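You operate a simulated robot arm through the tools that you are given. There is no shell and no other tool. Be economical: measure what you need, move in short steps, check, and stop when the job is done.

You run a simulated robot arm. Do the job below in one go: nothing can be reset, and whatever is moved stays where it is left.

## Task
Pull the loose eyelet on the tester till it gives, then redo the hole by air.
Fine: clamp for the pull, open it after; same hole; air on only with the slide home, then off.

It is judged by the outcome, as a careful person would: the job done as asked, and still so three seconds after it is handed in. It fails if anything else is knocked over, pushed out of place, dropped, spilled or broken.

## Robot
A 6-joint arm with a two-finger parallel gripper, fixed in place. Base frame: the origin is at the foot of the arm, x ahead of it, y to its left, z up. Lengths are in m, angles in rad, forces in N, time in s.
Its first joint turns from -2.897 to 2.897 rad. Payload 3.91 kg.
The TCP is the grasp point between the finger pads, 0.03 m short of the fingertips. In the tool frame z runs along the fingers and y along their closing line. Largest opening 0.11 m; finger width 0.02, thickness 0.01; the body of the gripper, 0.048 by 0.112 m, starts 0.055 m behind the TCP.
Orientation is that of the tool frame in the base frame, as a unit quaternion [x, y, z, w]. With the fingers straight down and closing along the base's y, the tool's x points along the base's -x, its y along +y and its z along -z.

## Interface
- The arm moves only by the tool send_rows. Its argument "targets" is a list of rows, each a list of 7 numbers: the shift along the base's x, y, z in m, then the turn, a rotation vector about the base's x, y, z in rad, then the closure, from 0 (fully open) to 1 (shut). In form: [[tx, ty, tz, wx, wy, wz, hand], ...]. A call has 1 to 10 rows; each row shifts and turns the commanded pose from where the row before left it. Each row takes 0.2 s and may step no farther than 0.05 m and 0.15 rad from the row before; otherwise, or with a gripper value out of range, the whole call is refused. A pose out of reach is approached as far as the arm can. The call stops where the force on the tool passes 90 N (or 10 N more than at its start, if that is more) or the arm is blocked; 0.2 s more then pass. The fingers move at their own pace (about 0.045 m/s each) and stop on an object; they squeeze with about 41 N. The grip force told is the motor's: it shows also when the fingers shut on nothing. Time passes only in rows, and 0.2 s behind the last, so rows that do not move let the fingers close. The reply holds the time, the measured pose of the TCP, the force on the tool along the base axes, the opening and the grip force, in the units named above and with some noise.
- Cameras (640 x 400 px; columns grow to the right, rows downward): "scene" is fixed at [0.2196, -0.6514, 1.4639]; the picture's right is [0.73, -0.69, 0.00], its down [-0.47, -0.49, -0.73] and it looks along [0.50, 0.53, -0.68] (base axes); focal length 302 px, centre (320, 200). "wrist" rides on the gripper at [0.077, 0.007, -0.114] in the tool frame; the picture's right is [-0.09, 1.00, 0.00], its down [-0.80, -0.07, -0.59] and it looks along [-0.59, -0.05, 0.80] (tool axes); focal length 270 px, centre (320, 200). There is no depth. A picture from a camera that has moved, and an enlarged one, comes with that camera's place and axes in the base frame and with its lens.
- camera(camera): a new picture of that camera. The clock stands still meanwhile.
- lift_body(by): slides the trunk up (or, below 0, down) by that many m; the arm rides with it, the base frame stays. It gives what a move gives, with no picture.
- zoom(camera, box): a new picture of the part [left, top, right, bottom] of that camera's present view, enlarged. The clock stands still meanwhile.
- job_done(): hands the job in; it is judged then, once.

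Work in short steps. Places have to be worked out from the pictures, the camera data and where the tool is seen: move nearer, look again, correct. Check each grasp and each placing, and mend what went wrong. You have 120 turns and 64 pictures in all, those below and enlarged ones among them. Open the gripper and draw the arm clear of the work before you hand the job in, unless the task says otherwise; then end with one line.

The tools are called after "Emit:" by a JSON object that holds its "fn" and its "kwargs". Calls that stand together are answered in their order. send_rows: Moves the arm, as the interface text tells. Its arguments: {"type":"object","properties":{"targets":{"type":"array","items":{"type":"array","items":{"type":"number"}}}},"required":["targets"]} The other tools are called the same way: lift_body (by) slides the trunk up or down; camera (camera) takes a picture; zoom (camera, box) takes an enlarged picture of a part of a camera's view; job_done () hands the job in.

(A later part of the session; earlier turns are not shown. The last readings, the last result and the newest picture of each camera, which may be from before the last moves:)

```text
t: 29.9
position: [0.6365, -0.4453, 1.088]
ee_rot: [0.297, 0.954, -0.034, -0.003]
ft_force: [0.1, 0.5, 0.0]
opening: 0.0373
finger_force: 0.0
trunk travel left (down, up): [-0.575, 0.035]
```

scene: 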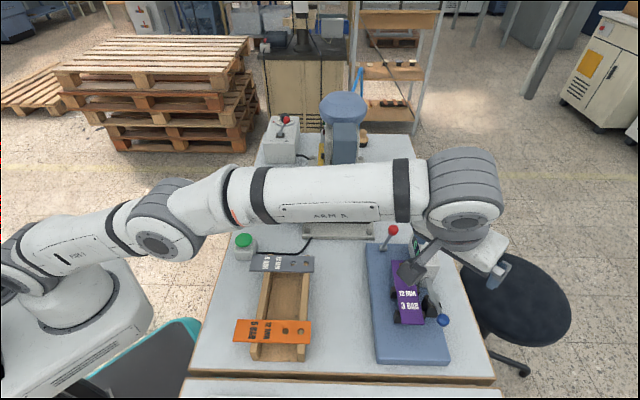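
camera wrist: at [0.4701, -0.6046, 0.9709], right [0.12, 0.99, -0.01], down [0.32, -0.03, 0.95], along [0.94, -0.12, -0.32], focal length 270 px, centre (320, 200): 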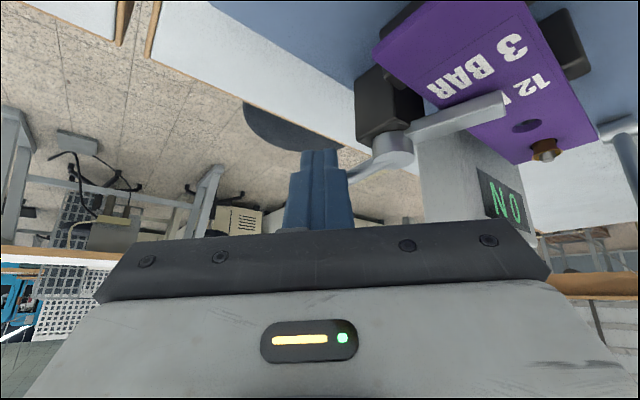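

Correct the residual tilt, finish the yaw so the fingers straddle the ball along the bench, and look.

Emit:
{"fn": "send_rows", "kwargs": {"targets": [[0.005, 0.004, 0, 0.063, -0.026, -0.12, 0.66], [0, 0, -0.04, 0, 0, -0.04, 0.66]]}}

Emit:
{"fn": "zoom", "kwargs": {"camera": "wrist", "box": [180, 60, 500, 240]}}

```text
t: 30.5
position: [0.6412, -0.4378, 1.0455]
ee_rot: [0.373, 0.928, 0.001, -0.003]
ft_force: [0.3, 0.4, 0.4]
opening: 0.0375
finger_force: 0.1
trunk travel left (down, up): [-0.575, 0.035]
```

```text
2.00 times, centred on (340, 150) of wrist
camera zoom: at [0.5913, -0.3792, 1.1611], right [0.75, 0.66, 0.0], down [0.53, -0.61, 0.59], along [0.39, -0.44, -0.81], focal length 541 px, centre (280, 300)
```

zoom: 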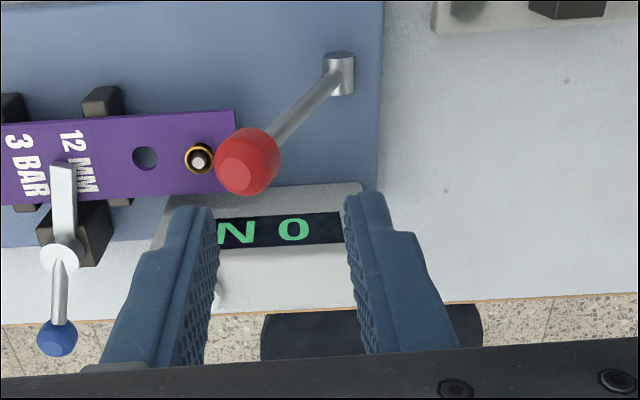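

The bar lies squarely across the strip; ball at ≈(0.634,-0.445,0.965). Descend to straddle it.

Emit:
{"fn": "send_rows", "kwargs": {"targets": [[-0.006, -0.006, -0.03, 0, 0, 0, 0.66], [0, 0, -0.03, 0, 0, 0, 0.66], [0, 0, -0.012, 0, 0, 0, 0.66]]}}

Emit:
{"fn": "zoom", "kwargs": {"camera": "wrist", "box": [180, 60, 500, 240]}}

```text
t: 31.3
position: [0.6332, -0.4456, 0.9755]
ee_rot: [0.371, 0.929, 0.001, -0.003]
ft_force: [-0.8, -0.3, -0.4]
opening: 0.0374
finger_force: 0.0
trunk travel left (down, up): [-0.575, 0.035]
```

```text
2.00 times, centred on (340, 150) of wrist
camera zoom: at [0.584, -0.3864, 1.0899], right [0.75, 0.66, 0.0], down [0.53, -0.61, 0.59], along [0.39, -0.44, -0.81], focal length 541 px, centre (280, 300)
```

zoom: 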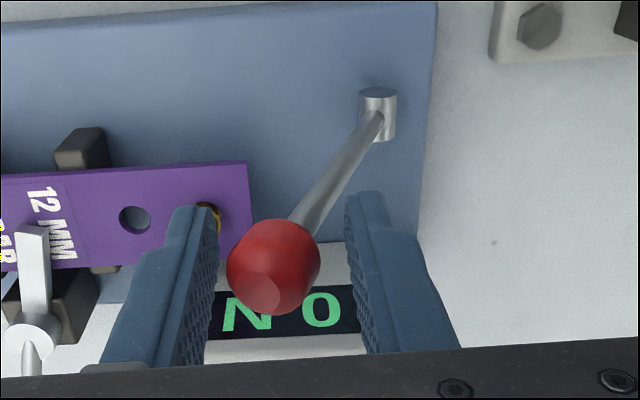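

The ball is between the fingers. Push it along +u in small steps, watching force.

Emit:
{"fn": "send_rows", "kwargs": {"targets": [[0.0138, 0.0145, 0.002, 0, 0, 0, 0.66], [0.0138, 0.0145, 0.002, 0, 0, 0, 0.66]]}}

```text
t: 31.9
position: [0.6595, -0.4137, 0.982]
ee_rot: [0.372, 0.928, -0.001, -0.002]
ft_force: [-0.5, -0.6, -0.3]
opening: 0.0381
finger_force: 0.8
trunk travel left (down, up): [-0.575, 0.035]
```

Almost no resistance; check the picture.

Emit:
{"fn": "zoom", "kwargs": {"camera": "wrist", "box": [140, 60, 500, 260]}}

```text
1.78 times, centred on (320, 160) of wrist
camera zoom: at [0.6104, -0.3562, 1.0954], right [0.75, 0.66, 0.0], down [0.53, -0.61, 0.59], along [0.39, -0.44, -0.81], focal length 480 px, centre (320, 271)
```

zoom: 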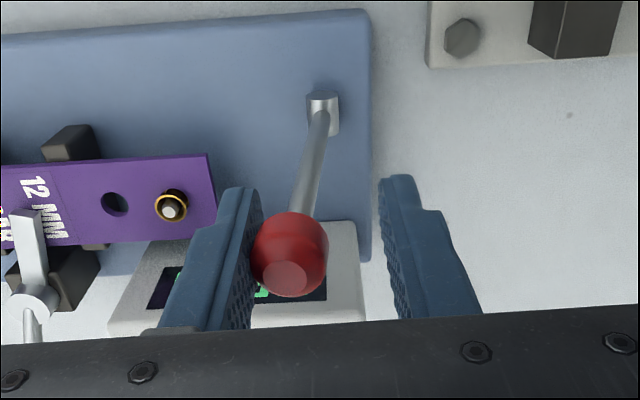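

The lever follows with light force. Continue toward +u.

Emit:
{"fn": "send_rows", "kwargs": {"targets": [[0.0138, 0.0145, 0, 0, 0, 0, 0.66], [0.0138, 0.0145, -0.002, 0, 0, 0, 0.66], [0.0138, 0.0145, -0.005, 0, 0, 0, 0.66]]}}

Emit:
{"fn": "zoom", "kwargs": {"camera": "wrist", "box": [140, 60, 500, 260]}}

```text
t: 32.6
position: [0.676, -0.4047, 0.9893]
ee_rot: [0.374, 0.927, -0.003, 0.003]
ft_force: [-36.6, -31.0, 16.2]
opening: 0.0389
finger_force: 1.6
trunk travel left (down, up): [-0.575, 0.035]
stopped in row 3: the force on the tool passed its limit (the readings are from after the stop); the commanded pose is now the measured one
```

```text
1.78 times, centred on (320, 160) of wrist
camera zoom: at [0.6254, -0.3448, 1.1034], right [0.75, 0.66, 0.0], down [0.53, -0.6, 0.6], along [0.39, -0.46, -0.8], focal length 480 px, centre (320, 271)
```

zoom: 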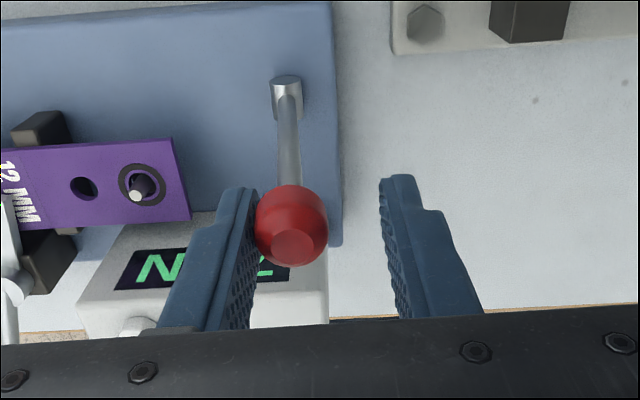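

The eyelet has given: the hole is now bare with a ring mark, and the lever is at its stop. I return the lever to rest.

Emit:
{"fn": "send_rows", "kwargs": {"targets": [[-0.0143, -0.0136, -0.004, 0, 0, 0, 0.66], [-0.0143, -0.0136, -0.004, 0, 0, 0, 0.66], [-0.0143, -0.0136, -0.004, 0, 0, 0, 0.66], [-0.002, -0.002, 0, 0, 0, 0, 0.66]]}}

Emit:
{"fn": "zoom", "kwargs": {"camera": "wrist", "box": [140, 60, 500, 260]}}

```text
t: 33.6
position: [0.6403, -0.4396, 0.971]
ee_rot: [0.373, 0.928, -0.002, 0.0]
ft_force: [-0.3, -0.6, -0.4]
opening: 0.0379
finger_force: 0.7
trunk travel left (down, up): [-0.575, 0.035]
```

```text
1.78 times, centred on (320, 160) of wrist
camera zoom: at [0.5905, -0.38, 1.0849], right [0.75, 0.66, -0.01], down [0.53, -0.6, 0.6], along [0.39, -0.45, -0.8], focal length 480 px, centre (320, 271)
```

zoom: 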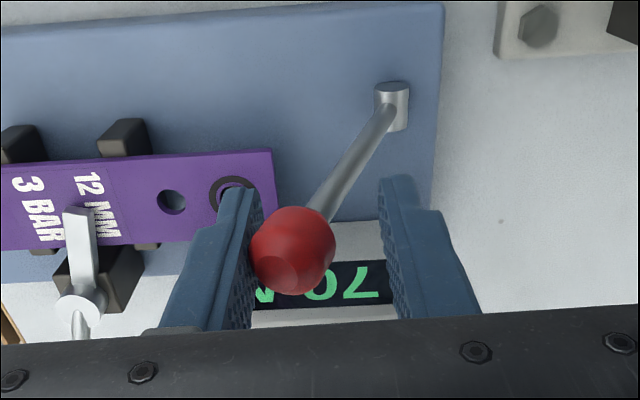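

The lever sprang back to rest and the display holds a peak reading. Now open the clamp by pushing its bar from the −u side toward +u; move up and over beside the bar.

Emit:
{"fn": "send_rows", "kwargs": {"targets": [[0, 0, 0.045, 0, 0, 0, 0.66], [-0.01, -0.02, 0.02, 0, 0, 0, 1], [-0.02, -0.04, 0, 0, 0, 0, 1], [-0.02, -0.04, 0, 0, 0, 0, 1], [-0.026, -0.033, 0, 0, 0, 0, 1], [0, 0, -0.045, 0, 0, 0, 1], [0, 0, -0.04, 0, 0, 0, 1]]}}

Emit:
{"fn": "zoom", "kwargs": {"camera": "wrist", "box": [160, 60, 480, 240]}}

```text
t: 35.2
position: [0.565, -0.5746, 0.9552]
ee_rot: [0.373, 0.928, -0.004, 0.0]
ft_force: [-0.7, 0.5, -0.5]
opening: 0.0
finger_force: 38.0
trunk travel left (down, up): [-0.575, 0.035]
```

```text
2.00 times, centred on (320, 150) of wrist
camera zoom: at [0.5156, -0.5146, 1.07], right [0.75, 0.66, -0.01], down [0.53, -0.6, 0.6], along [0.39, -0.45, -0.8], focal length 541 px, centre (320, 300)
```

zoom: 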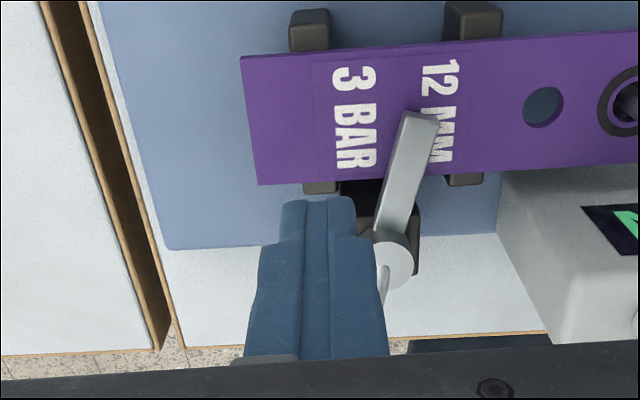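

Pivot ≈(0.609,-0.579), bar tip ≈(0.577,-0.537); my fingertip is beside it at −u. Lower to bar height and sweep it open.

Emit:
{"fn": "send_rows", "kwargs": {"targets": [[0, 0, -0.033, 0, 0, 0, 1], [0.0068, 0.0087, 0, 0, 0, 0, 1], [0.0058, 0.0083, 0, 0, 0, 0, 1], [0.0058, 0.0083, 0, 0, 0, 0, 1], [0.009, 0.0045, 0, 0, 0, 0, 1], [0.009, 0.0045, 0, 0, 0, 0, 1]]}}

Emit:
{"fn": "zoom", "kwargs": {"camera": "wrist", "box": [160, 60, 480, 240]}}

```text
t: 36.6
position: [0.6015, -0.5363, 0.9207]
ee_rot: [0.374, 0.928, -0.003, 0.0]
ft_force: [-0.1, 0.4, -0.2]
opening: 0.0
finger_force: 37.7
trunk travel left (down, up): [-0.575, 0.035]
```

```text
2.00 times, centred on (320, 150) of wrist
camera zoom: at [0.551, -0.4772, 1.0343], right [0.75, 0.66, -0.01], down [0.53, -0.6, 0.6], along [0.39, -0.45, -0.8], focal length 541 px, centre (320, 300)
```

zoom: 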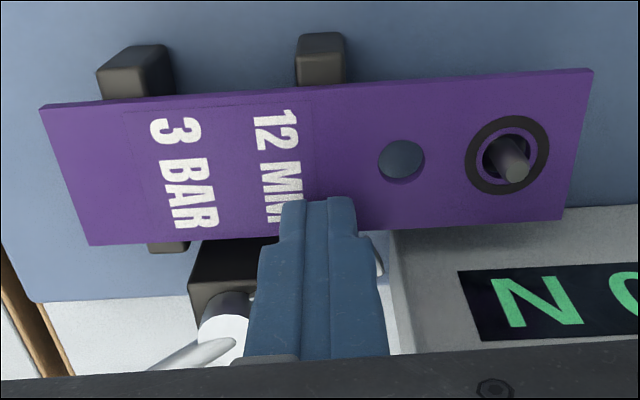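

The bar is swinging off the strip easily. Finish the sweep.

Emit:
{"fn": "send_rows", "kwargs": {"targets": [[0.0103, -0.0008, 0, 0, 0, 0, 1], [0.0103, -0.0008, 0, 0, 0, 0, 1], [0.005, -0.005, 0, 0, 0, 0, 1]]}}

```text
t: 37.4
position: [0.6176, -0.5347, 0.9211]
ee_rot: [0.373, 0.928, -0.003, 0.0]
ft_force: [-5.6, 1.6, -1.2]
opening: 0.0003
finger_force: 37.8
out of reach, approached as far as the arm can: row 2, 3
trunk travel left (down, up): [-0.575, 0.035]
```

Near the reach limit; rise and check how far the clamp is open.

Emit:
{"fn": "send_rows", "kwargs": {"targets": [[-0.012, 0.01, 0, 0, 0, 0, 1], [-0.01, 0.01, 0.04, 0, 0, 0, 1], [-0.02, 0.0, 0.04, 0, 0, 0, 0.7], [-0.02, 0.0, 0.04, 0, 0, 0, 0.5]]}}

Emit:
{"fn": "zoom", "kwargs": {"camera": "wrist", "box": [160, 40, 480, 240]}}

```text
t: 38.4
position: [0.5563, -0.512, 1.0386]
ee_rot: [0.373, 0.928, -0.003, 0.001]
ft_force: [0.6, -1.1, 0.6]
opening: 0.0494
finger_force: 0.1
trunk travel left (down, up): [-0.575, 0.035]
```

```text
2.00 times, centred on (320, 140) of wrist
camera zoom: at [0.506, -0.4538, 1.1534], right [0.75, 0.66, -0.01], down [0.53, -0.6, 0.6], along [0.39, -0.45, -0.8], focal length 541 px, centre (320, 320)
```

zoom: 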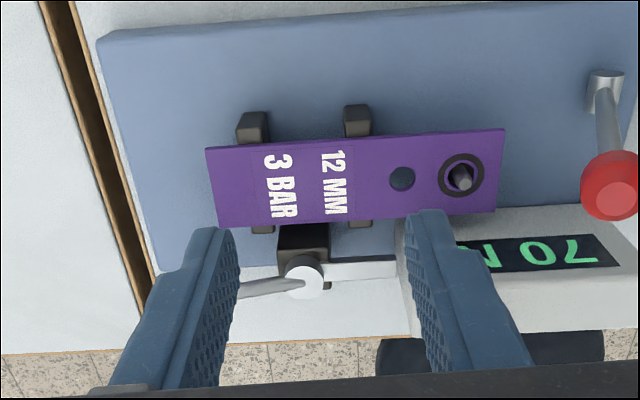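

Clamp is open, peak reads 70 N, strip free: centre line at r-direction width 0.044, length ≈0.148. I'll rotate the gripper 90° so it can grip the strip across its width between the jaws.

Emit:
{"fn": "send_rows", "kwargs": {"targets": [[0, -0.003, 0.01, 0, 0, 0.145, 0.5], [0.002, -0.003, 0, 0, 0, 0.145, 0.5], [0.002, -0.003, 0, 0, 0, 0.145, 0.5], [0.002, -0.003, 0, 0, 0, 0.145, 0.5], [0.002, -0.003, 0, 0, 0, 0.145, 0.5], [0.002, -0.003, 0, 0, 0, 0.145, 0.5], [0.002, -0.003, 0, 0, 0, 0.145, 0.5], [0.002, -0.003, 0, 0, 0, 0.145, 0.5], [0.001, -0.003, 0, 0, 0, 0.145, 0.5], [0, -0.002, 0, 0, 0, 0.145, 0.5]]}}

```text
t: 40.6
position: [0.5716, -0.5432, 1.0493]
ee_rot: [-0.337, 0.942, -0.002, 0.003]
ft_force: [0.5, 0.1, 0.0]
opening: 0.0548
finger_force: 0.2
trunk travel left (down, up): [-0.575, 0.035]
```

Finish the yaw and descend to just above the strip for a check.

Emit:
{"fn": "send_rows", "kwargs": {"targets": [[0, 0.001, -0.035, 0, 0, 0.1, 0.5], [0, 0.001, -0.04, 0, 0, 0, 0.5]]}}

Emit:
{"fn": "zoom", "kwargs": {"camera": "wrist", "box": [160, 60, 480, 240]}}

```text
t: 41.2
position: [0.5683, -0.541, 0.9773]
ee_rot: [-0.384, 0.924, -0.002, 0.002]
ft_force: [0.0, 0.9, -0.4]
opening: 0.055
finger_force: 0.1
trunk travel left (down, up): [-0.575, 0.035]
```

```text
2.00 times, centred on (320, 150) of wrist
camera zoom: at [0.5109, -0.5909, 1.0904], right [-0.64, 0.77, -0.01], down [0.61, 0.52, 0.6], along [0.46, 0.38, -0.8], focal length 541 px, centre (320, 300)
```

zoom: 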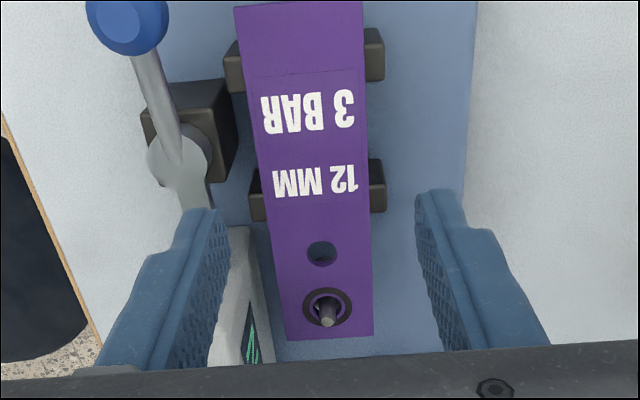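

The strip is well centred in view, needing ≈5 mm shift toward +r. Adjust and descend carefully.

Emit:
{"fn": "send_rows", "kwargs": {"targets": [[0.002, -0.006, -0.03, 0, 0, 0, 0.5], [0, 0, -0.02, 0, 0, 0, 0.5], [0, 0, -0.01, 0, 0, 0, 0.5]]}}

```text
t: 42.0
position: [0.5723, -0.5497, 0.9331]
ee_rot: [-0.383, 0.923, -0.014, 0.008]
ft_force: [-1.6, 5.5, 66.9]
opening: 0.0537
finger_force: 0.0
trunk travel left (down, up): [-0.575, 0.035]
```

A finger met something at tip height ≈0.903, likely the clamp hub. Lift, narrow the opening and shift slightly toward −r, then retry.

Emit:
{"fn": "send_rows", "kwargs": {"targets": [[0, 0, 0.03, 0, 0, 0, 0.55], [0, 0, 0, 0, 0, 0, 0.55]]}}

```text
t: 42.6
position: [0.5724, -0.5497, 0.9421]
ee_rot: [-0.383, 0.924, 0.001, 0.001]
ft_force: [0.1, 0.4, -0.1]
opening: 0.0496
finger_force: 0.0
trunk travel left (down, up): [-0.575, 0.035]
```

Emit:
{"fn": "send_rows", "kwargs": {"targets": [[-0.0044, 0.0007, 0, 0, 0, 0, 0.55], [0, 0, -0.015, 0, 0, 0, 0.55], [0, 0, -0.008, 0, 0, 0, 0.55]]}}

```text
t: 43.4
position: [0.5676, -0.5475, 0.9221]
ee_rot: [-0.383, 0.924, -0.003, 0.002]
ft_force: [0.6, 1.3, 4.8]
opening: 0.0493
finger_force: 0.0
trunk travel left (down, up): [-0.575, 0.035]
```

Got lower with only slight contact; look at the fingers relative to the strip.

Emit:
{"fn": "zoom", "kwargs": {"camera": "wrist", "box": [200, 60, 440, 210]}}

```text
2.67 times, centred on (320, 135) of wrist
camera zoom: at [0.508, -0.5977, 1.0356], right [-0.64, 0.77, -0.01], down [0.61, 0.52, 0.6], along [0.46, 0.38, -0.8], focal length 721 px, centre (320, 373)
```

zoom: 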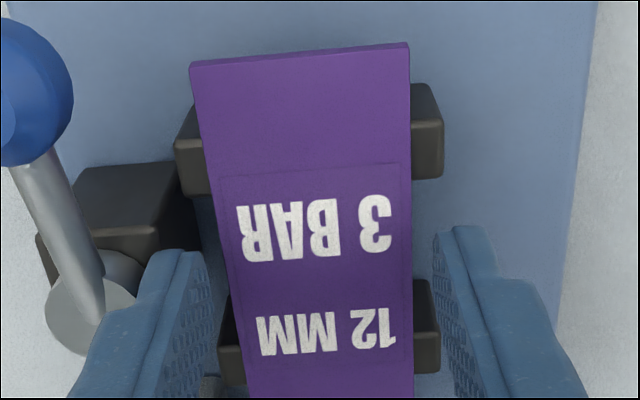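

Both fingers flank the strip evenly. Close to grip and check.

Emit:
{"fn": "send_rows", "kwargs": {"targets": [[0, 0, -0.002, 0, 0, 0, 0.6], [0, 0, 0, 0, 0, 0, 1], [0, 0, 0, 0, 0, 0, 1]]}}

```text
t: 44.2
position: [0.5679, -0.5475, 0.9191]
ee_rot: [-0.382, 0.924, -0.001, 0.003]
ft_force: [0.8, -0.3, -0.6]
opening: 0.0001
finger_force: 7.8
trunk travel left (down, up): [-0.575, 0.035]
```

Closed on nothing: the tips were still above the strip. Reopen and go ~1 cm lower.

Emit:
{"fn": "send_rows", "kwargs": {"targets": [[0, 0, 0.01, 0, 0, 0, 0.55], [0, 0, 0, 0, 0, 0, 0.55], [0, 0, 0, 0, 0, 0, 0.55], [0, 0, 0, 0, 0, 0, 0.55], [0, 0, -0.01, 0, 0, 0, 0.55], [0, 0, -0.006, 0, 0, 0, 0.55], [0, 0, -0.005, 0, 0, 0, 0.55]]}}

```text
t: 45.8
position: [0.5678, -0.5472, 0.9086]
ee_rot: [-0.383, 0.924, -0.002, 0.003]
ft_force: [-1.3, 1.6, 1.2]
opening: 0.0485
finger_force: 0.0
trunk travel left (down, up): [-0.575, 0.035]
```

Emit:
{"fn": "send_rows", "kwargs": {"targets": [[0, 0, 0, 0, 0, 0, 0.7], [0, 0, 0, 0, 0, 0, 1], [0, 0, 0, 0, 0, 0, 1]]}}

```text
t: 46.6
position: [0.5679, -0.5479, 0.9078]
ee_rot: [-0.382, 0.924, -0.002, 0.002]
ft_force: [0.5, -0.7, 1.7]
opening: 0.0426
finger_force: 41.1
trunk travel left (down, up): [-0.575, 0.035]
```

Gripped at 0.0426 m width. Lift straight up off the post.

Emit:
{"fn": "send_rows", "kwargs": {"targets": [[0, 0, 0.01, 0, 0, 0, 1], [0, 0, 0.02, 0, 0, 0, 1], [0, 0, 0.03, 0, 0, 0, 1], [0, 0, 0.04, 0, 0, 0, 1], [0, 0, 0.04, 0, 0, 0, 1]]}}

Emit:
{"fn": "camera", "kwargs": {"camera": "wrist"}}

```text
t: 47.8
position: [0.568, -0.548, 1.05]
ee_rot: [-0.383, 0.924, -0.001, 0.004]
ft_force: [-0.1, 0.1, -0.5]
opening: 0.0425
finger_force: 41.3
trunk travel left (down, up): [-0.575, 0.035]
```

```text
12 pictures are left
camera wrist: at [0.5088, -0.5967, 1.164], right [-0.64, 0.77, -0.01], down [0.61, 0.52, 0.6], along [0.46, 0.38, -0.8], focal length 270 px, centre (320, 200)
```

wrist: 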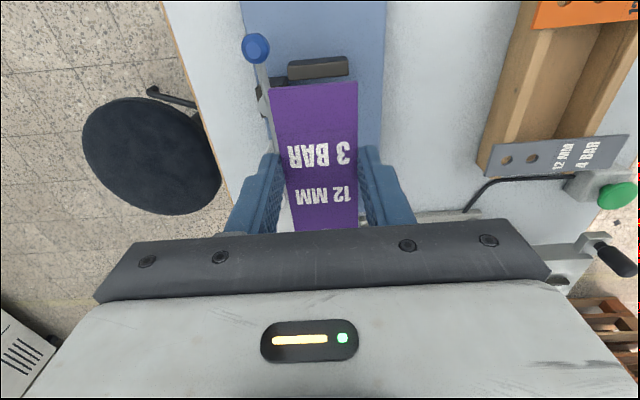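

The strip is held level, eyelet-hole end forward. I'll carry it around the press on the near side (low x), then rotate −90° to face the slide.

Emit:
{"fn": "send_rows", "kwargs": {"targets": [[-0.035, 0, 0.03, 0, 0, 0, 1], [-0.04, 0, 0.02, 0, 0, 0, 1], [-0.045, 0, 0, 0, 0, 0, 1], [-0.045, 0.01, 0, 0, 0, 0, 1], [-0.01, 0.045, 0, 0, 0, 0, 1], [0, 0.045, 0, 0, 0, -0.13, 1], [0, 0.045, 0, 0, 0, -0.14, 1], [0, 0.045, 0, 0, 0, -0.14, 1], [0, 0.045, 0, 0, 0, -0.14, 1], [0, 0.045, 0, 0, 0, -0.14, 1]]}}

```text
t: 50.0
position: [0.3934, -0.2658, 1.0971]
ee_rot: [-0.048, 0.999, -0.004, 0.001]
ft_force: [0.3, 0.3, 0.1]
opening: 0.0425
finger_force: 40.4
trunk travel left (down, up): [-0.575, 0.035]
```

Emit:
{"fn": "send_rows", "kwargs": {"targets": [[0, 0.045, 0, 0, 0, -0.126, 1], [0, 0.045, 0, 0, 0, -0.126, 1], [0, 0.045, 0, 0, 0, -0.126, 1], [0, 0.04, 0, 0, 0, -0.126, 1], [0.02, 0.035, 0, 0, 0, -0.126, 1], [0.035, 0.02, 0, 0, 0, -0.126, 1], [0.04, 0, 0, 0, 0, -0.126, 1], [0.04, -0.012, -0.02, 0, 0, 0, 1]]}}

```text
t: 51.8
position: [0.5279, -0.0485, 1.0802]
ee_rot: [0.385, 0.923, -0.002, 0.0]
ft_force: [0.2, 0.2, -0.1]
opening: 0.0427
finger_force: 40.7
trunk travel left (down, up): [-0.575, 0.035]
```

Aligned with the slide. Lower to ~3 cm above the nest and look.

Emit:
{"fn": "send_rows", "kwargs": {"targets": [[0.004, -0.003, -0.045, 0, 0, 0.005, 1], [0, 0, -0.045, 0, 0, 0, 1], [0, 0, -0.02, 0, 0, 0, 1]]}}

Emit:
{"fn": "zoom", "kwargs": {"camera": "wrist", "box": [160, 40, 480, 240]}}

```text
t: 52.6
position: [0.5321, -0.0508, 0.9701]
ee_rot: [0.381, 0.924, -0.004, 0.0]
ft_force: [0.2, 1.1, -0.1]
opening: 0.0428
finger_force: 41.7
trunk travel left (down, up): [-0.575, 0.035]
```

```text
2.00 times, centred on (320, 140) of wrist
camera zoom: at [0.4827, 0.0087, 1.0828], right [0.76, 0.65, -0.01], down [0.52, -0.61, 0.6], along [0.38, -0.46, -0.8], focal length 541 px, centre (320, 320)
```

zoom: 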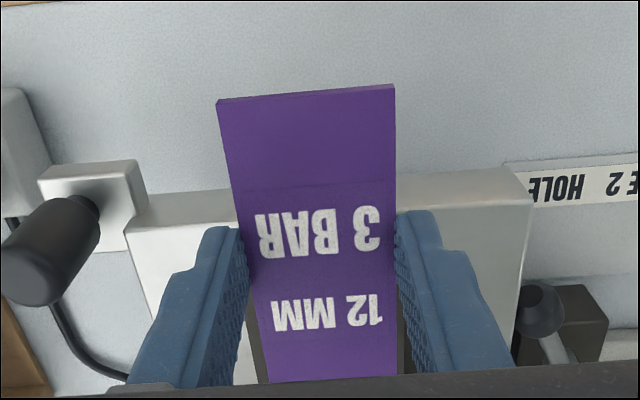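

Rails show just either side of the strip. Check from the scene camera before lowering.

Emit:
{"fn": "zoom", "kwargs": {"camera": "scene", "box": [230, 140, 350, 230]}}

```text
4.44 times, centred on (290, 185) of scene
camera zoom: at [0.2196, -0.6514, 1.4639], right [0.73, -0.69, 0.0], down [-0.47, -0.49, -0.73], along [0.5, 0.53, -0.68], focal length 1343 px, centre (453, 267)
```

zoom: 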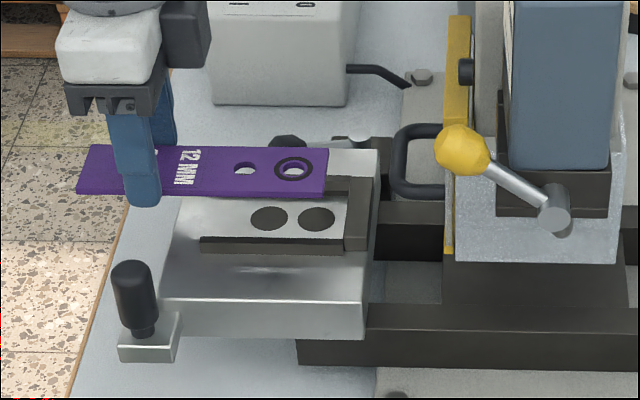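

Lateral alignment is within ~2 mm. Shift −2 mm across, lower to just above the rails and recheck.

Emit:
{"fn": "send_rows", "kwargs": {"targets": [[-0.0014, -0.0014, -0.012, 0, 0, 0, 1], [0, 0, -0.01, 0, 0, 0, 1]]}}

Emit:
{"fn": "zoom", "kwargs": {"camera": "scene", "box": [240, 165, 320, 215]}}

```text
t: 53.2
position: [0.5301, -0.053, 0.9459]
ee_rot: [0.381, 0.924, -0.004, 0.001]
ft_force: [0.3, -0.1, -0.4]
opening: 0.0428
finger_force: 40.8
trunk travel left (down, up): [-0.575, 0.035]
```

```text
8.00 times, centred on (280, 190) of scene
camera zoom: at [0.2196, -0.6514, 1.4639], right [0.73, -0.69, 0.0], down [-0.47, -0.49, -0.73], along [0.5, 0.53, -0.68], focal length 2418 px, centre (640, 280)
```

zoom: 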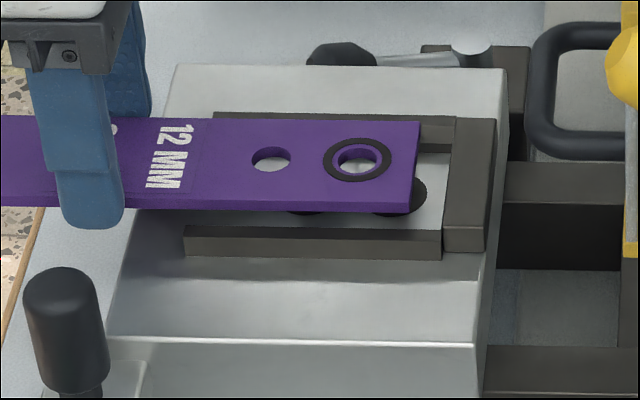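

The strip is parallel to the rails and just short of the stop. I nudge +1.5 mm across and lower slowly, watching for early contact with a rail.

Emit:
{"fn": "send_rows", "kwargs": {"targets": [[0.0012, 0.0012, 0, 0, 0, 0, 1], [0, 0, -0.003, 0, 0, 0, 1], [0, 0, -0.003, 0, 0, 0, 1]]}}

```text
t: 54.0
position: [0.5311, -0.0532, 0.9417]
ee_rot: [0.381, 0.925, -0.003, 0.001]
ft_force: [-0.1, 0.9, -0.9]
opening: 0.0427
finger_force: 41.0
trunk travel left (down, up): [-0.575, 0.035]
```

Emit:
{"fn": "send_rows", "kwargs": {"targets": [[0, 0, -0.003, 0, 0, 0, 1], [0, 0, -0.002, 0, 0, 0, 1]]}}

```text
t: 54.6
position: [0.5314, -0.0531, 0.9364]
ee_rot: [0.381, 0.925, -0.004, 0.0]
ft_force: [0.8, 2.0, -0.9]
opening: 0.0424
finger_force: 40.7
trunk travel left (down, up): [-0.575, 0.035]
```

No contact yet; continue.

Emit:
{"fn": "send_rows", "kwargs": {"targets": [[0, 0, -0.002, 0, 0, 0, 1], [0, 0, -0.002, 0, 0, 0, 1]]}}

```text
t: 55.2
position: [0.5311, -0.0527, 0.9352]
ee_rot: [0.381, 0.924, -0.003, 0.003]
ft_force: [-0.9, -1.1, 22.6]
opening: 0.0426
finger_force: 40.6
trunk travel left (down, up): [-0.575, 0.035]
```

Contact at TCP ≈0.935; check whether the strip is inside the rails.

Emit:
{"fn": "zoom", "kwargs": {"camera": "scene", "box": [240, 165, 320, 215]}}

```text
8.00 times, centred on (280, 190) of scene
camera zoom: at [0.2196, -0.6514, 1.4639], right [0.73, -0.69, 0.0], down [-0.47, -0.49, -0.73], along [0.5, 0.53, -0.68], focal length 2418 px, centre (640, 280)
```

zoom: 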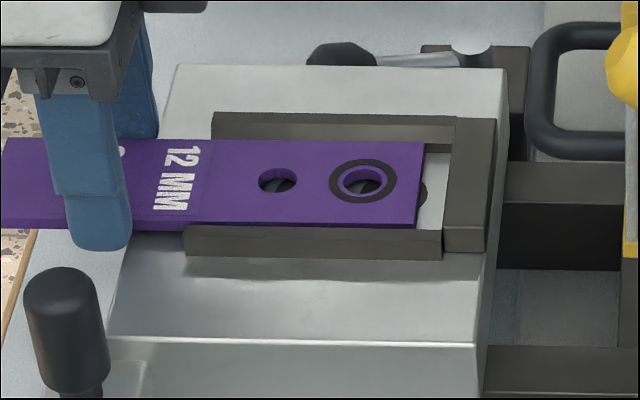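

The strip hugs the front (−u) rail edge, with slack at the back. Ease up slightly, shift +2.5 mm across, and settle again.

Emit:
{"fn": "send_rows", "kwargs": {"targets": [[0, 0, 0.004, 0, 0, 0, 1], [0.0018, 0.0018, 0, 0, 0, 0, 1], [0, 0, -0.003, 0, 0, 0, 1]]}}

```text
t: 56.0
position: [0.5314, -0.0508, 0.9361]
ee_rot: [0.381, 0.924, -0.002, 0.002]
ft_force: [-8.0, -8.5, 24.8]
opening: 0.0426
finger_force: 40.6
trunk travel left (down, up): [-0.575, 0.035]
```

Lateral reaction now suggests it touches the back rail, i.e. it is in the groove. Ease back 1 mm and release, then rise.

Emit:
{"fn": "send_rows", "kwargs": {"targets": [[-0.0006, -0.0006, 0.001, 0, 0, 0, 1], [0, 0, 0, 0, 0, 0, 0.5], [0, 0, 0, 0, 0, 0, 0.5], [0, 0, 0.03, 0, 0, 0, 0.5], [0, 0, 0.03, 0, 0, 0, 0.5], [-0.03, 0.03, 0, 0, 0, 0, 1]]}}

Emit:
{"fn": "zoom", "kwargs": {"camera": "scene", "box": [240, 165, 320, 215]}}

```text
t: 57.4
position: [0.5007, -0.0196, 0.9918]
ee_rot: [0.381, 0.925, -0.003, 0.001]
ft_force: [0.1, -0.4, -0.5]
opening: 0.0199
finger_force: 0.1
trunk travel left (down, up): [-0.575, 0.035]
```

```text
8.00 times, centred on (280, 190) of scene
camera zoom: at [0.2196, -0.6514, 1.4639], right [0.73, -0.69, 0.0], down [-0.47, -0.49, -0.73], along [0.5, 0.53, -0.68], focal length 2418 px, centre (640, 280)
```

zoom: 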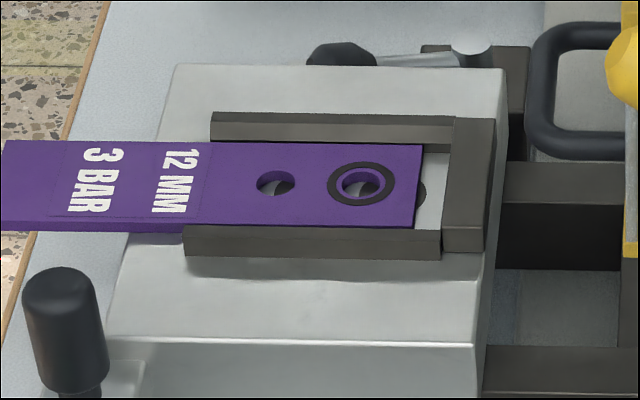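

The strip lies in the groove, ~9–10 mm short of the stop. I'll push its tail home with closed fingertips.

Emit:
{"fn": "send_rows", "kwargs": {"targets": [[-0.0145, 0.0145, 0, 0, 0, 0, 1], [0, 0, -0.03, 0, 0, 0, 1], [0, 0, -0.03, 0, 0, 0, 1], [0.007, -0.007, 0, 0, 0, 0, 1], [0.003, -0.003, 0, 0, 0, 0, 1], [0.003, -0.003, 0, 0, 0, 0, 1], [0.0025, -0.0025, 0, 0, 0, 0, 1]]}}

```text
t: 59.0
position: [0.5039, -0.0222, 0.9339]
ee_rot: [0.38, 0.925, -0.004, 0.0]
ft_force: [-4.3, 5.2, -0.6]
opening: 0.0001
finger_force: 37.9
trunk travel left (down, up): [-0.575, 0.035]
```

Emit:
{"fn": "send_rows", "kwargs": {"targets": [[0.0015, -0.0015, 0, 0, 0, 0, 1]]}}

Emit:
{"fn": "zoom", "kwargs": {"camera": "scene", "box": [235, 155, 355, 230]}}

```text
t: 59.4
position: [0.5041, -0.023, 0.9343]
ee_rot: [0.38, 0.925, -0.004, 0.0]
ft_force: [-5.6, 8.1, 0.0]
opening: 0.0
finger_force: 37.5
trunk travel left (down, up): [-0.575, 0.035]
```

```text
5.33 times, centred on (295, 192) of scene
camera zoom: at [0.2196, -0.6514, 1.4639], right [0.73, -0.69, 0.0], down [-0.47, -0.49, -0.73], along [0.5, 0.53, -0.68], focal length 1612 px, centre (453, 240)
```

zoom: 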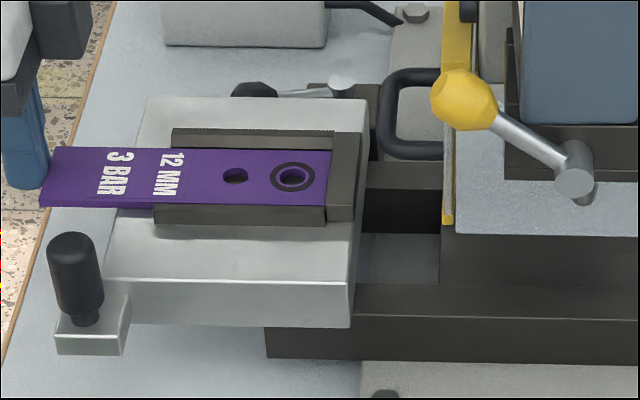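

The strip is seated against the stop and the slide hasn't moved. Before the pressing, I must settle the eyelet selector (job card: NICKEL 12 MM; magazine lever). Back off and go round to the yellow lever.

Emit:
{"fn": "send_rows", "kwargs": {"targets": [[-0.01, 0.01, 0, 0, 0, 0, 1], [0, 0, 0.05, 0, 0, 0, 1], [0, 0, 0.05, 0, 0, 0, 1], [-0.03, 0, 0.04, 0, 0, 0.14, 1], [-0.03, -0.02, 0.02, 0, 0, 0.145, 1], [-0.02, -0.04, 0, 0, 0, 0.145, 1], [0, -0.04, 0, 0, 0, 0.145, 1], [0, -0.04, 0, 0, 0, 0.145, 1], [0, -0.04, 0, 0, 0, 0.145, 1], [0, -0.04, 0, 0, 0, 0.145, 1]]}}

```text
t: 61.6
position: [0.4134, -0.2314, 1.0975]
ee_rot: [-0.116, 0.993, -0.002, 0.002]
ft_force: [-0.1, -0.3, -1.2]
opening: 0.0
finger_force: 37.0
trunk travel left (down, up): [-0.575, 0.035]
```

Emit:
{"fn": "send_rows", "kwargs": {"targets": [[0.02, -0.008, 0, 0, 0, 0.14, 1], [0.025, -0.008, 0, 0, 0, 0.14, 1], [0.025, -0.008, 0, 0, 0, 0.14, 1], [0.03, -0.006, 0, 0, 0, 0.13, 1]]}}

Emit:
{"fn": "zoom", "kwargs": {"camera": "wrist", "box": [160, 60, 480, 240]}}

```text
t: 62.6
position: [0.5151, -0.2618, 1.0927]
ee_rot: [-0.381, 0.925, -0.002, 0.002]
ft_force: [0.8, 0.0, -0.1]
opening: 0.0
finger_force: 38.0
trunk travel left (down, up): [-0.575, 0.035]
```

```text
2.00 times, centred on (320, 150) of wrist
camera zoom: at [0.4551, -0.3111, 1.207], right [-0.64, 0.77, 0.0], down [0.62, 0.51, 0.6], along [0.46, 0.38, -0.8], focal length 541 px, centre (320, 300)
```

zoom: 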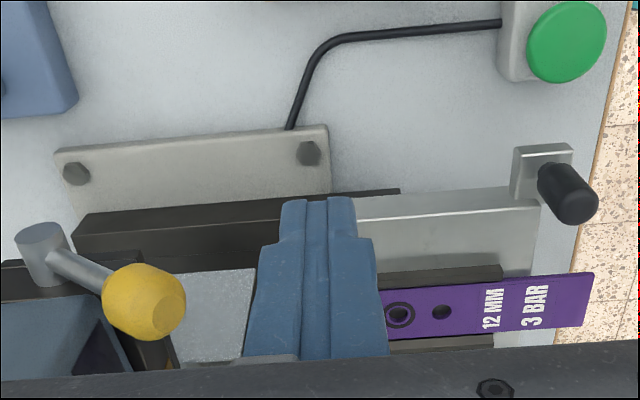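

The yellow ball is to my +r side as computed. Push it gently toward +r and feel whether it swings.

Emit:
{"fn": "send_rows", "kwargs": {"targets": [[0.008, 0.008, 0, 0, 0, 0, 1], [0.018, -0.018, 0, 0, 0, 0, 1], [0.0106, -0.0106, 0, 0, 0, 0, 1], [0.0071, -0.0071, 0, 0, 0, 0, 1], [0.0071, -0.0071, 0, 0, 0, 0, 1]]}}

```text
t: 63.8
position: [0.5463, -0.2789, 1.0948]
ee_rot: [-0.381, 0.925, 0.014, -0.008]
ft_force: [-38.4, 33.6, 18.5]
opening: 0.0
finger_force: 37.5
trunk travel left (down, up): [-0.575, 0.035]
stopped in row 5: the force on the tool passed its limit (the readings are from after the stop); the commanded pose is now the measured one
```

It is against a stop that way, so its other position is downward. Lift over and press the ball down along its arc.

Emit:
{"fn": "send_rows", "kwargs": {"targets": [[-0.008, 0.008, 0, 0, 0, 0, 1], [0, 0, 0.045, 0, 0, 0, 1], [0.0145, -0.0145, 0, 0, 0, 0, 1], [0.0145, -0.0145, 0, 0, 0, 0, 1], [0, 0, -0.016, 0, 0, 0, 1]]}}

```text
t: 65.0
position: [0.5785, -0.3083, 1.1182]
ee_rot: [-0.38, 0.925, 0.012, -0.007]
ft_force: [0.2, -0.9, 0.3]
opening: 0.0002
finger_force: 37.8
trunk travel left (down, up): [-0.575, 0.035]
```

Emit:
{"fn": "send_rows", "kwargs": {"targets": [[-0.011, 0.011, 0, 0, 0, 0, 1], [-0.0046, 0.0046, -0.0115, 0, 0, 0, 1], [-0.0046, 0.0046, -0.0115, 0, 0, 0, 1]]}}

```text
t: 65.8
position: [0.557, -0.2885, 1.0978]
ee_rot: [-0.381, 0.925, 0.009, -0.004]
ft_force: [8.3, -3.0, 22.1]
opening: 0.0001
finger_force: 37.7
trunk travel left (down, up): [-0.575, 0.035]
```

It yields with ~22 N. Continue along the arc.

Emit:
{"fn": "send_rows", "kwargs": {"targets": [[-0.0021, 0.0021, -0.012, 0, 0, 0, 1], [-0.0021, 0.0021, -0.012, 0, 0, 0, 1]]}}

```text
t: 66.3
position: [0.5614, -0.29, 1.0958]
ee_rot: [-0.38, 0.925, -0.007, 0.008]
ft_force: [0.3, -3.5, 27.5]
opening: 0.0
finger_force: 37.9
trunk travel left (down, up): [-0.575, 0.035]
stopped in row 2: the force on the tool passed its limit (the readings are from after the stop); the commanded pose is now the measured one
```

Blocked now; lift off and check the lever from the scene camera.

Emit:
{"fn": "send_rows", "kwargs": {"targets": [[-0.01, 0.01, 0.04, 0, 0, 0, 1], [-0.03, 0.02, 0.03, 0, 0, 0, 1], [-0.03, 0.03, 0, 0, 0, 0, 1]]}}

Emit:
{"fn": "zoom", "kwargs": {"camera": "scene", "box": [275, 110, 395, 210]}}

```text
t: 67.1
position: [0.4924, -0.2293, 1.1628]
ee_rot: [-0.38, 0.925, -0.003, 0.005]
ft_force: [-0.4, -0.3, -0.6]
opening: 0.0001
finger_force: 37.8
trunk travel left (down, up): [-0.575, 0.035]
```

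```text
4.00 times, centred on (335, 160) of scene
camera zoom: at [0.2196, -0.6514, 1.4639], right [0.73, -0.69, 0.0], down [-0.47, -0.49, -0.73], along [0.5, 0.53, -0.68], focal length 1209 px, centre (260, 360)
```

zoom: 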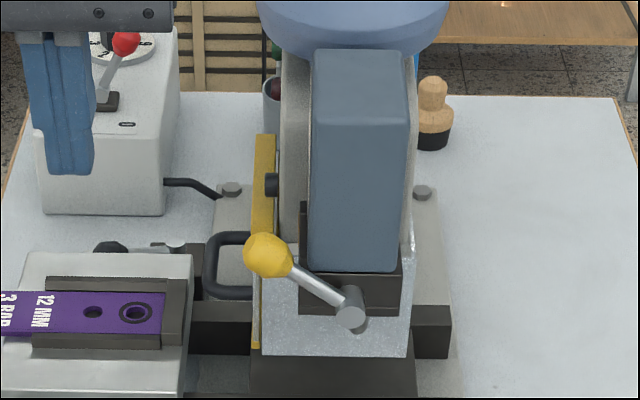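

The lever is unchanged, so my horizontal push may have jammed on friction. I retry pushing along its true arc (up and over toward +r) with no sliding.

Emit:
{"fn": "send_rows", "kwargs": {"targets": [[0.007, 0.007, -0.04, 0, 0, 0, 1], [0, 0, -0.033, 0, 0, 0, 1], [0.03, -0.03, 0, 0, 0, 0, 1], [0.0155, -0.0155, 0, 0, 0, 0, 1], [0.0097, -0.0097, 0.0105, 0, 0, 0, 1], [0.0112, -0.0112, 0.0065, 0, 0, 0, 1]]}}

```text
t: 68.6
position: [0.5522, -0.2745, 1.0953]
ee_rot: [-0.381, 0.924, 0.019, -0.009]
ft_force: [-25.7, 25.8, -1.8]
opening: 0.0002
finger_force: 37.5
trunk travel left (down, up): [-0.575, 0.035]
stopped in row 6: the force on the tool passed its limit (the readings are from after the stop); the commanded pose is now the measured one
```

Firm stop that way, so it moves downward; retry pressing down with the tip kept on top-outer side of the ball.

Emit:
{"fn": "send_rows", "kwargs": {"targets": [[-0.004, 0.004, 0, 0, 0, 0, 1], [0, 0, 0.035, 0, 0, 0, 1], [0.0152, -0.0152, 0, 0, 0, 0, 1], [-0.001, 0.001, -0.016, 0, 0, 0, 1], [-0.003, 0.003, -0.01, 0, 0, 0, 1], [-0.003, 0.003, -0.01, 0, 0, 0, 1]]}}

```text
t: 70.0
position: [0.5649, -0.2866, 1.0993]
ee_rot: [-0.38, 0.925, 0.009, -0.002]
ft_force: [7.7, -8.3, 31.8]
opening: 0.0
finger_force: 37.7
trunk travel left (down, up): [-0.575, 0.035]
```

The ball seems to be giving way (tip 2 cm lower than its rest top). Continue on down, favouring −r.

Emit:
{"fn": "send_rows", "kwargs": {"targets": [[-0.005, 0.005, -0.008, 0, 0, 0, 1], [-0.004, 0.004, -0.01, 0, 0, 0, 1]]}}

```text
t: 70.5
position: [0.5634, -0.2844, 1.0969]
ee_rot: [-0.379, 0.925, -0.003, 0.008]
ft_force: [4.0, -7.6, 23.5]
opening: 0.0001
finger_force: 37.1
trunk travel left (down, up): [-0.575, 0.035]
stopped in row 2: the force on the tool passed its limit (the readings are from after the stop); the commanded pose is now the measured one
```

Both rotations are blocked, so the handle may slide along the bench direction between the nickel and brass marks instead. I'll grip the ball and probe which way it moves.

Emit:
{"fn": "send_rows", "kwargs": {"targets": [[0, 0, 0.03, 0, 0, 0, 0.55], [0.002, -0.002, 0, 0, 0, 0, 0.55], [0, 0, 0, 0, 0, 0, 0.55], [0, 0, 0, 0, 0, 0, 0.55], [0, 0, -0.025, 0, 0, 0, 0.55], [0, 0, -0.02, 0, 0, 0, 0.55], [0, 0, 0, 0, 0, 0, 1], [0, 0, 0, 0, 0, 0, 1]]}}

```text
t: 72.0
position: [0.5667, -0.2859, 1.1001]
ee_rot: [-0.381, 0.924, -0.019, 0.02]
ft_force: [-10.2, 2.3, 52.1]
opening: 0.0269
finger_force: 9.2
trunk travel left (down, up): [-0.575, 0.035]
stopped in row 7: the force on the tool passed its limit (the readings are from after the stop); the commanded pose is now the measured one
```

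Emit:
{"fn": "send_rows", "kwargs": {"targets": [[0, 0, 0, 0, 0, 0, 1], [0, 0, 0, 0, 0, 0, 1]]}}

Emit:
{"fn": "zoom", "kwargs": {"camera": "wrist", "box": [200, 90, 440, 240]}}

```text
t: 72.6
position: [0.5654, -0.2846, 1.1003]
ee_rot: [-0.382, 0.924, -0.018, 0.018]
ft_force: [-9.5, 0.1, 64.7]
opening: 0.026
finger_force: 44.7
trunk travel left (down, up): [-0.575, 0.035]
```

```text
2.67 times, centred on (320, 165) of wrist
camera zoom: at [0.502, -0.3326, 1.2123], right [-0.64, 0.77, -0.05], down [0.59, 0.53, 0.62], along [0.5, 0.37, -0.79], focal length 721 px, centre (320, 293)
```

zoom: 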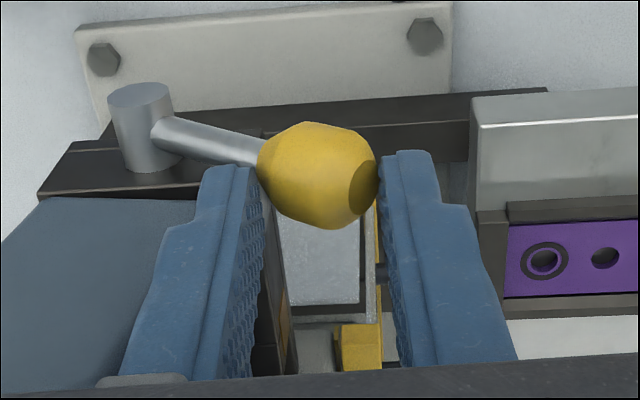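

The ball is actually gripped (0.026). Now probe by pulling gently along −u and watching force vs displacement.

Emit:
{"fn": "send_rows", "kwargs": {"targets": [[0, 0, 0.004, 0, 0, 0, 1], [-0.0035, -0.0035, 0, 0, 0, 0, 1], [-0.0035, -0.0035, 0, 0, 0, 0, 1]]}}

```text
t: 73.4
position: [0.5644, -0.2861, 1.1007]
ee_rot: [-0.382, 0.924, -0.014, 0.017]
ft_force: [15.5, 35.2, 50.8]
opening: 0.0262
finger_force: 44.8
trunk travel left (down, up): [-0.575, 0.035]
```

Resisted along −u. Return and probe lifting and −r (i.e. the remaining free directions).

Emit:
{"fn": "send_rows", "kwargs": {"targets": [[0.005, 0.005, 0.006, 0, 0, 0, 1], [0, 0, 0.006, 0, 0, 0, 1]]}}

```text
t: 74.0
position: [0.5648, -0.2869, 1.1022]
ee_rot: [-0.381, 0.925, -0.007, 0.01]
ft_force: [1.2, 8.3, 9.0]
opening: 0.0254
finger_force: 45.0
trunk travel left (down, up): [-0.575, 0.035]
```

Emit:
{"fn": "send_rows", "kwargs": {"targets": [[-0.005, 0.005, -0.005, 0, 0, 0, 1], [-0.005, 0.005, -0.007, 0, 0, 0, 1]]}}

```text
t: 74.6
position: [0.5574, -0.2797, 1.0953]
ee_rot: [-0.381, 0.924, -0.011, 0.014]
ft_force: [-1.2, -2.8, 22.8]
opening: 0.0
finger_force: 38.1
trunk travel left (down, up): [-0.575, 0.035]
```

The yellow lever is firmly fixed as far as I can tell (no free direction), so I leave it as found. Next: push the slide home by its black knob, air still off. Reposition behind the knob.

Emit:
{"fn": "send_rows", "kwargs": {"targets": [[-0.02, 0.02, 0.04, 0, 0, 0, 1], [-0.035, 0.03, 0, 0, 0, -0.14, 1], [-0.035, 0.03, 0, 0, 0, -0.145, 1], [-0.03, 0.03, 0, 0, 0, -0.145, 1], [-0.01, 0.03, 0, 0, 0, -0.145, 1], [0, 0.02, 0, 0, 0, -0.145, 1], [0, 0.02, 0, 0, 0, -0.145, 1], [0, 0, 0, 0, 0, -0.145, 1], [0, 0, 0, 0, 0, -0.145, 1], [0, 0, 0, 0, 0, -0.145, 1]]}}

```text
t: 76.8
position: [0.4262, -0.0979, 1.1322]
ee_rot: [0.257, 0.966, -0.015, 0.005]
ft_force: [1.1, 0.0, -0.9]
opening: 0.0001
finger_force: 38.1
trunk travel left (down, up): [-0.575, 0.035]
```

Emit:
{"fn": "send_rows", "kwargs": {"targets": [[0, 0, -0.03, 0, 0, -0.13, 1], [0, 0, -0.03, 0, 0, -0.13, 1], [0, 0, -0.03, -0.105, -0.105, 0, 1], [0, 0, -0.03, -0.105, -0.105, 0, 1], [0, 0, -0.02, 0, 0, 0, 1]]}}

```text
t: 78.0
position: [0.4259, -0.0995, 0.991]
ee_rot: [0.377, 0.913, -0.071, 0.139]
ft_force: [0.0, -0.4, 0.1]
opening: 0.0
finger_force: 37.5
trunk travel left (down, up): [-0.575, 0.035]
```

Emit:
{"fn": "send_rows", "kwargs": {"targets": [[0.008, 0.008, -0.037, 0, 0, 0, 1], [0.014, -0.014, 0, 0, 0, 0, 1], [0.014, -0.014, 0, 0, 0, 0, 1]]}}

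Emit:
{"fn": "camera", "kwargs": {"camera": "wrist"}}

```text
t: 78.8
position: [0.465, -0.1189, 0.9572]
ee_rot: [0.376, 0.913, -0.073, 0.138]
ft_force: [0.6, -0.2, -0.5]
opening: 0.0
finger_force: 37.0
trunk travel left (down, up): [-0.575, 0.035]
```

```text
2 pictures are left
camera wrist: at [0.3947, -0.0359, 1.0407], right [0.76, 0.65, 0.0], down [0.38, -0.44, 0.81], along [0.52, -0.62, -0.58], focal length 270 px, centre (320, 200)
```

wrist: 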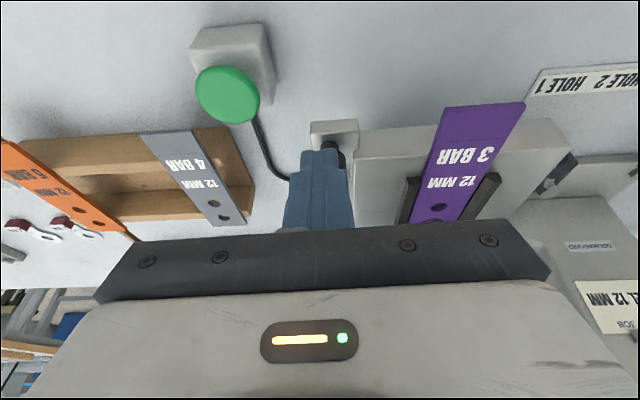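

The fingertips are right behind the knob (slightly −u). Shift +5 mm across and push in small steps, logging contact.

Emit:
{"fn": "send_rows", "kwargs": {"targets": [[0.0035, 0.0035, 0, 0, 0, 0, 1], [0.007, -0.007, 0, 0, 0, 0, 1]]}}

```text
t: 79.4
position: [0.4743, -0.123, 0.9559]
ee_rot: [0.377, 0.913, -0.073, 0.139]
ft_force: [0.3, -0.4, 0.6]
opening: 0.0
finger_force: 38.0
trunk travel left (down, up): [-0.575, 0.035]
```

Emit:
{"fn": "send_rows", "kwargs": {"targets": [[0.007, -0.007, 0, 0, 0, 0, 1], [0.007, -0.007, 0, 0, 0, 0, 1], [0.007, -0.007, 0, 0, 0, 0, 1]]}}

```text
t: 80.2
position: [0.4949, -0.1414, 0.9551]
ee_rot: [0.377, 0.913, -0.072, 0.14]
ft_force: [0.4, 0.6, 0.5]
opening: 0.0001
finger_force: 37.8
trunk travel left (down, up): [-0.575, 0.035]
```

No force felt, so I need to see whether the slide is following.

Emit:
{"fn": "zoom", "kwargs": {"camera": "scene", "box": [230, 90, 390, 250]}}

```text
2.50 times, centred on (310, 170) of scene
camera zoom: at [0.2196, -0.6514, 1.4639], right [0.73, -0.69, 0.0], down [-0.47, -0.49, -0.73], along [0.5, 0.53, -0.68], focal length 756 px, centre (345, 275)
```

zoom: 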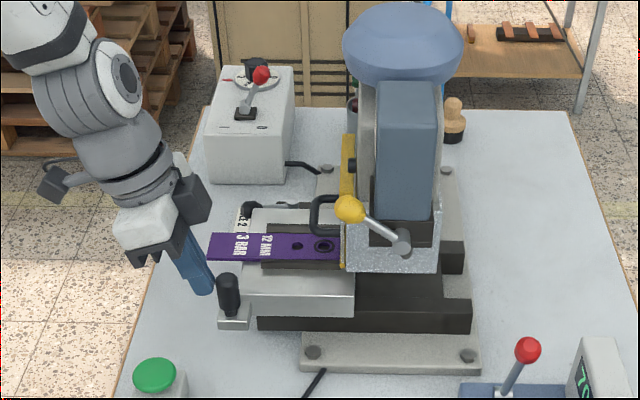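

The slide is following freely and has moved ~5.5 cm (so contact began at r≈0.394). Keep pushing until it stops.

Emit:
{"fn": "send_rows", "kwargs": {"targets": [[0.007, -0.007, 0, 0, 0, 0, 1], [0.007, -0.007, 0, 0, 0, 0, 1], [0.007, -0.007, 0, 0, 0, 0, 1], [0.007, -0.007, 0, 0, 0, 0, 1], [0.007, -0.007, 0, 0, 0, 0, 1], [0.007, -0.007, 0, 0, 0, 0, 1]]}}

```text
t: 81.6
position: [0.5373, -0.1854, 0.9563]
ee_rot: [0.375, 0.913, -0.071, 0.14]
ft_force: [0.5, 0.4, 0.8]
opening: 0.0
finger_force: 37.0
trunk travel left (down, up): [-0.575, 0.035]
```

Emit:
{"fn": "send_rows", "kwargs": {"targets": [[0.006, -0.006, 0, 0, 0, 0, 1], [0.006, -0.006, 0, 0, 0, 0, 1]]}}

```text
t: 82.2
position: [0.5468, -0.1973, 0.955]
ee_rot: [0.377, 0.913, -0.073, 0.138]
ft_force: [-6.2, 9.9, 0.3]
opening: 0.0
finger_force: 37.5
trunk travel left (down, up): [-0.575, 0.035]
```

Emit:
{"fn": "send_rows", "kwargs": {"targets": [[0.003, -0.003, 0, 0, 0, 0, 1], [0.003, -0.003, 0, 0, 0, 0, 1]]}}

```text
t: 82.8
position: [0.5473, -0.196, 0.9561]
ee_rot: [0.376, 0.914, -0.074, 0.135]
ft_force: [-33.2, 49.1, -2.9]
opening: 0.0001
finger_force: 37.8
trunk travel left (down, up): [-0.575, 0.035]
```

The slide is hard against its stop: travel ≈0.133 m, matching the end (eyelet) hole under the ram, selector on HOLE 1. Back off and rise, then go for the air lever (ball ≈(0.782,0.107,0.966), leaning to 0).

Emit:
{"fn": "send_rows", "kwargs": {"targets": [[-0.01, 0.01, 0, 0, 0, 0, 1], [-0.005, 0.005, 0.045, 0.105, 0.105, 0, 1], [0, 0, 0.045, 0.105, 0.105, 0, 1], [-0.02, 0.03, 0.03, 0, 0, 0, 0.6], [-0.02, 0.04, 0, 0, 0, 0.145, 0.6], [0, 0.045, 0, 0, 0, 0.145, 0.6], [0, 0.045, 0, 0, 0, 0.145, 0.6], [0, 0.045, 0, 0, 0, 0.145, 0.6], [0, 0.045, 0, 0, 0, 0.145, 0.6], [0, 0.03, 0, 0, 0, 0.145, 0.6]]}}

```text
t: 85.0
position: [0.5004, 0.0929, 1.0724]
ee_rot: [-0.046, 0.999, -0.012, 0.009]
ft_force: [-0.7, -0.1, 0.4]
opening: 0.0438
finger_force: 0.0
trunk travel left (down, up): [-0.575, 0.035]
```

Emit:
{"fn": "send_rows", "kwargs": {"targets": [[0.047, 0.002, 0, 0, 0, 0.138, 0.6], [0.047, 0.003, 0, 0, 0, 0.138, 0.6], [0.047, 0.003, 0, 0, 0, 0.138, 0.6], [0.047, 0.003, 0, 0, 0, 0.138, 0.6], [0.047, 0.003, 0, 0, 0, 0.138, 0.6], [0.045, 0, 0, 0, 0, 0, 0.6]]}}

```text
t: 86.4
position: [0.7832, 0.1083, 1.075]
ee_rot: [-0.382, 0.924, -0.009, 0.011]
ft_force: [-0.1, 0.0, 0.5]
opening: 0.044
finger_force: 0.1
trunk travel left (down, up): [-0.575, 0.035]
```

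Descend to straddle the red ball.

Emit:
{"fn": "send_rows", "kwargs": {"targets": [[0, 0, -0.045, 0, 0, 0, 0.6], [0, 0, -0.035, 0, 0, 0, 0.6], [0, 0, -0.018, 0, 0, 0, 0.6]]}}

```text
t: 87.2
position: [0.7807, 0.1051, 0.9785]
ee_rot: [-0.38, 0.925, -0.009, 0.012]
ft_force: [0.7, 1.3, -0.4]
opening: 0.0439
finger_force: 0.1
trunk travel left (down, up): [-0.575, 0.035]
```

No contact; verify the ball is between the fingers by closing lightly.

Emit:
{"fn": "send_rows", "kwargs": {"targets": [[0, 0, 0, 0, 0, 0, 0.85], [0, 0, 0, 0, 0, 0, 0.85]]}}

```text
t: 87.8
position: [0.7774, 0.1075, 0.9787]
ee_rot: [-0.383, 0.924, -0.008, 0.011]
ft_force: [-12.0, 10.4, 4.5]
opening: 0.0269
finger_force: 36.8
trunk travel left (down, up): [-0.575, 0.035]
```

It's the ball. Loosen slightly and swing the lever toward −r to "I" (slide is home).

Emit:
{"fn": "send_rows", "kwargs": {"targets": [[0, 0, 0, 0, 0, 0, 0.7], [-0.0085, 0.0085, 0.002, 0, 0, 0, 0.7], [-0.0085, 0.0085, 0.001, 0, 0, 0, 0.7], [-0.0085, 0.0085, -0.001, 0, 0, 0, 0.7]]}}

```text
t: 88.8
position: [0.7551, 0.1309, 0.9825]
ee_rot: [-0.382, 0.924, -0.01, 0.012]
ft_force: [0.6, 0.1, 0.1]
opening: 0.033
finger_force: 0.2
trunk travel left (down, up): [-0.575, 0.035]
```

Emit:
{"fn": "send_rows", "kwargs": {"targets": [[-0.006, 0.006, -0.001, 0, 0, 0, 0.7], [-0.005, 0.005, -0.001, 0, 0, 0, 0.7], [-0.004, 0.004, 0, 0, 0, 0, 0.7]]}}

```text
t: 89.6
position: [0.7398, 0.1462, 0.9775]
ee_rot: [-0.381, 0.924, -0.009, 0.013]
ft_force: [3.8, -2.4, 1.7]
opening: 0.0349
finger_force: 1.8
trunk travel left (down, up): [-0.575, 0.035]
```

Emit:
{"fn": "send_rows", "kwargs": {"targets": [[-0.003, 0.003, 0, 0, 0, 0, 0.7], [-0.003, 0.003, 0, 0, 0, 0, 0.7]]}}

```text
t: 90.2
position: [0.735, 0.1495, 0.98]
ee_rot: [-0.382, 0.924, -0.01, 0.014]
ft_force: [17.7, -19.3, 5.2]
opening: 0.0457
finger_force: 13.2
trunk travel left (down, up): [-0.575, 0.035]
```

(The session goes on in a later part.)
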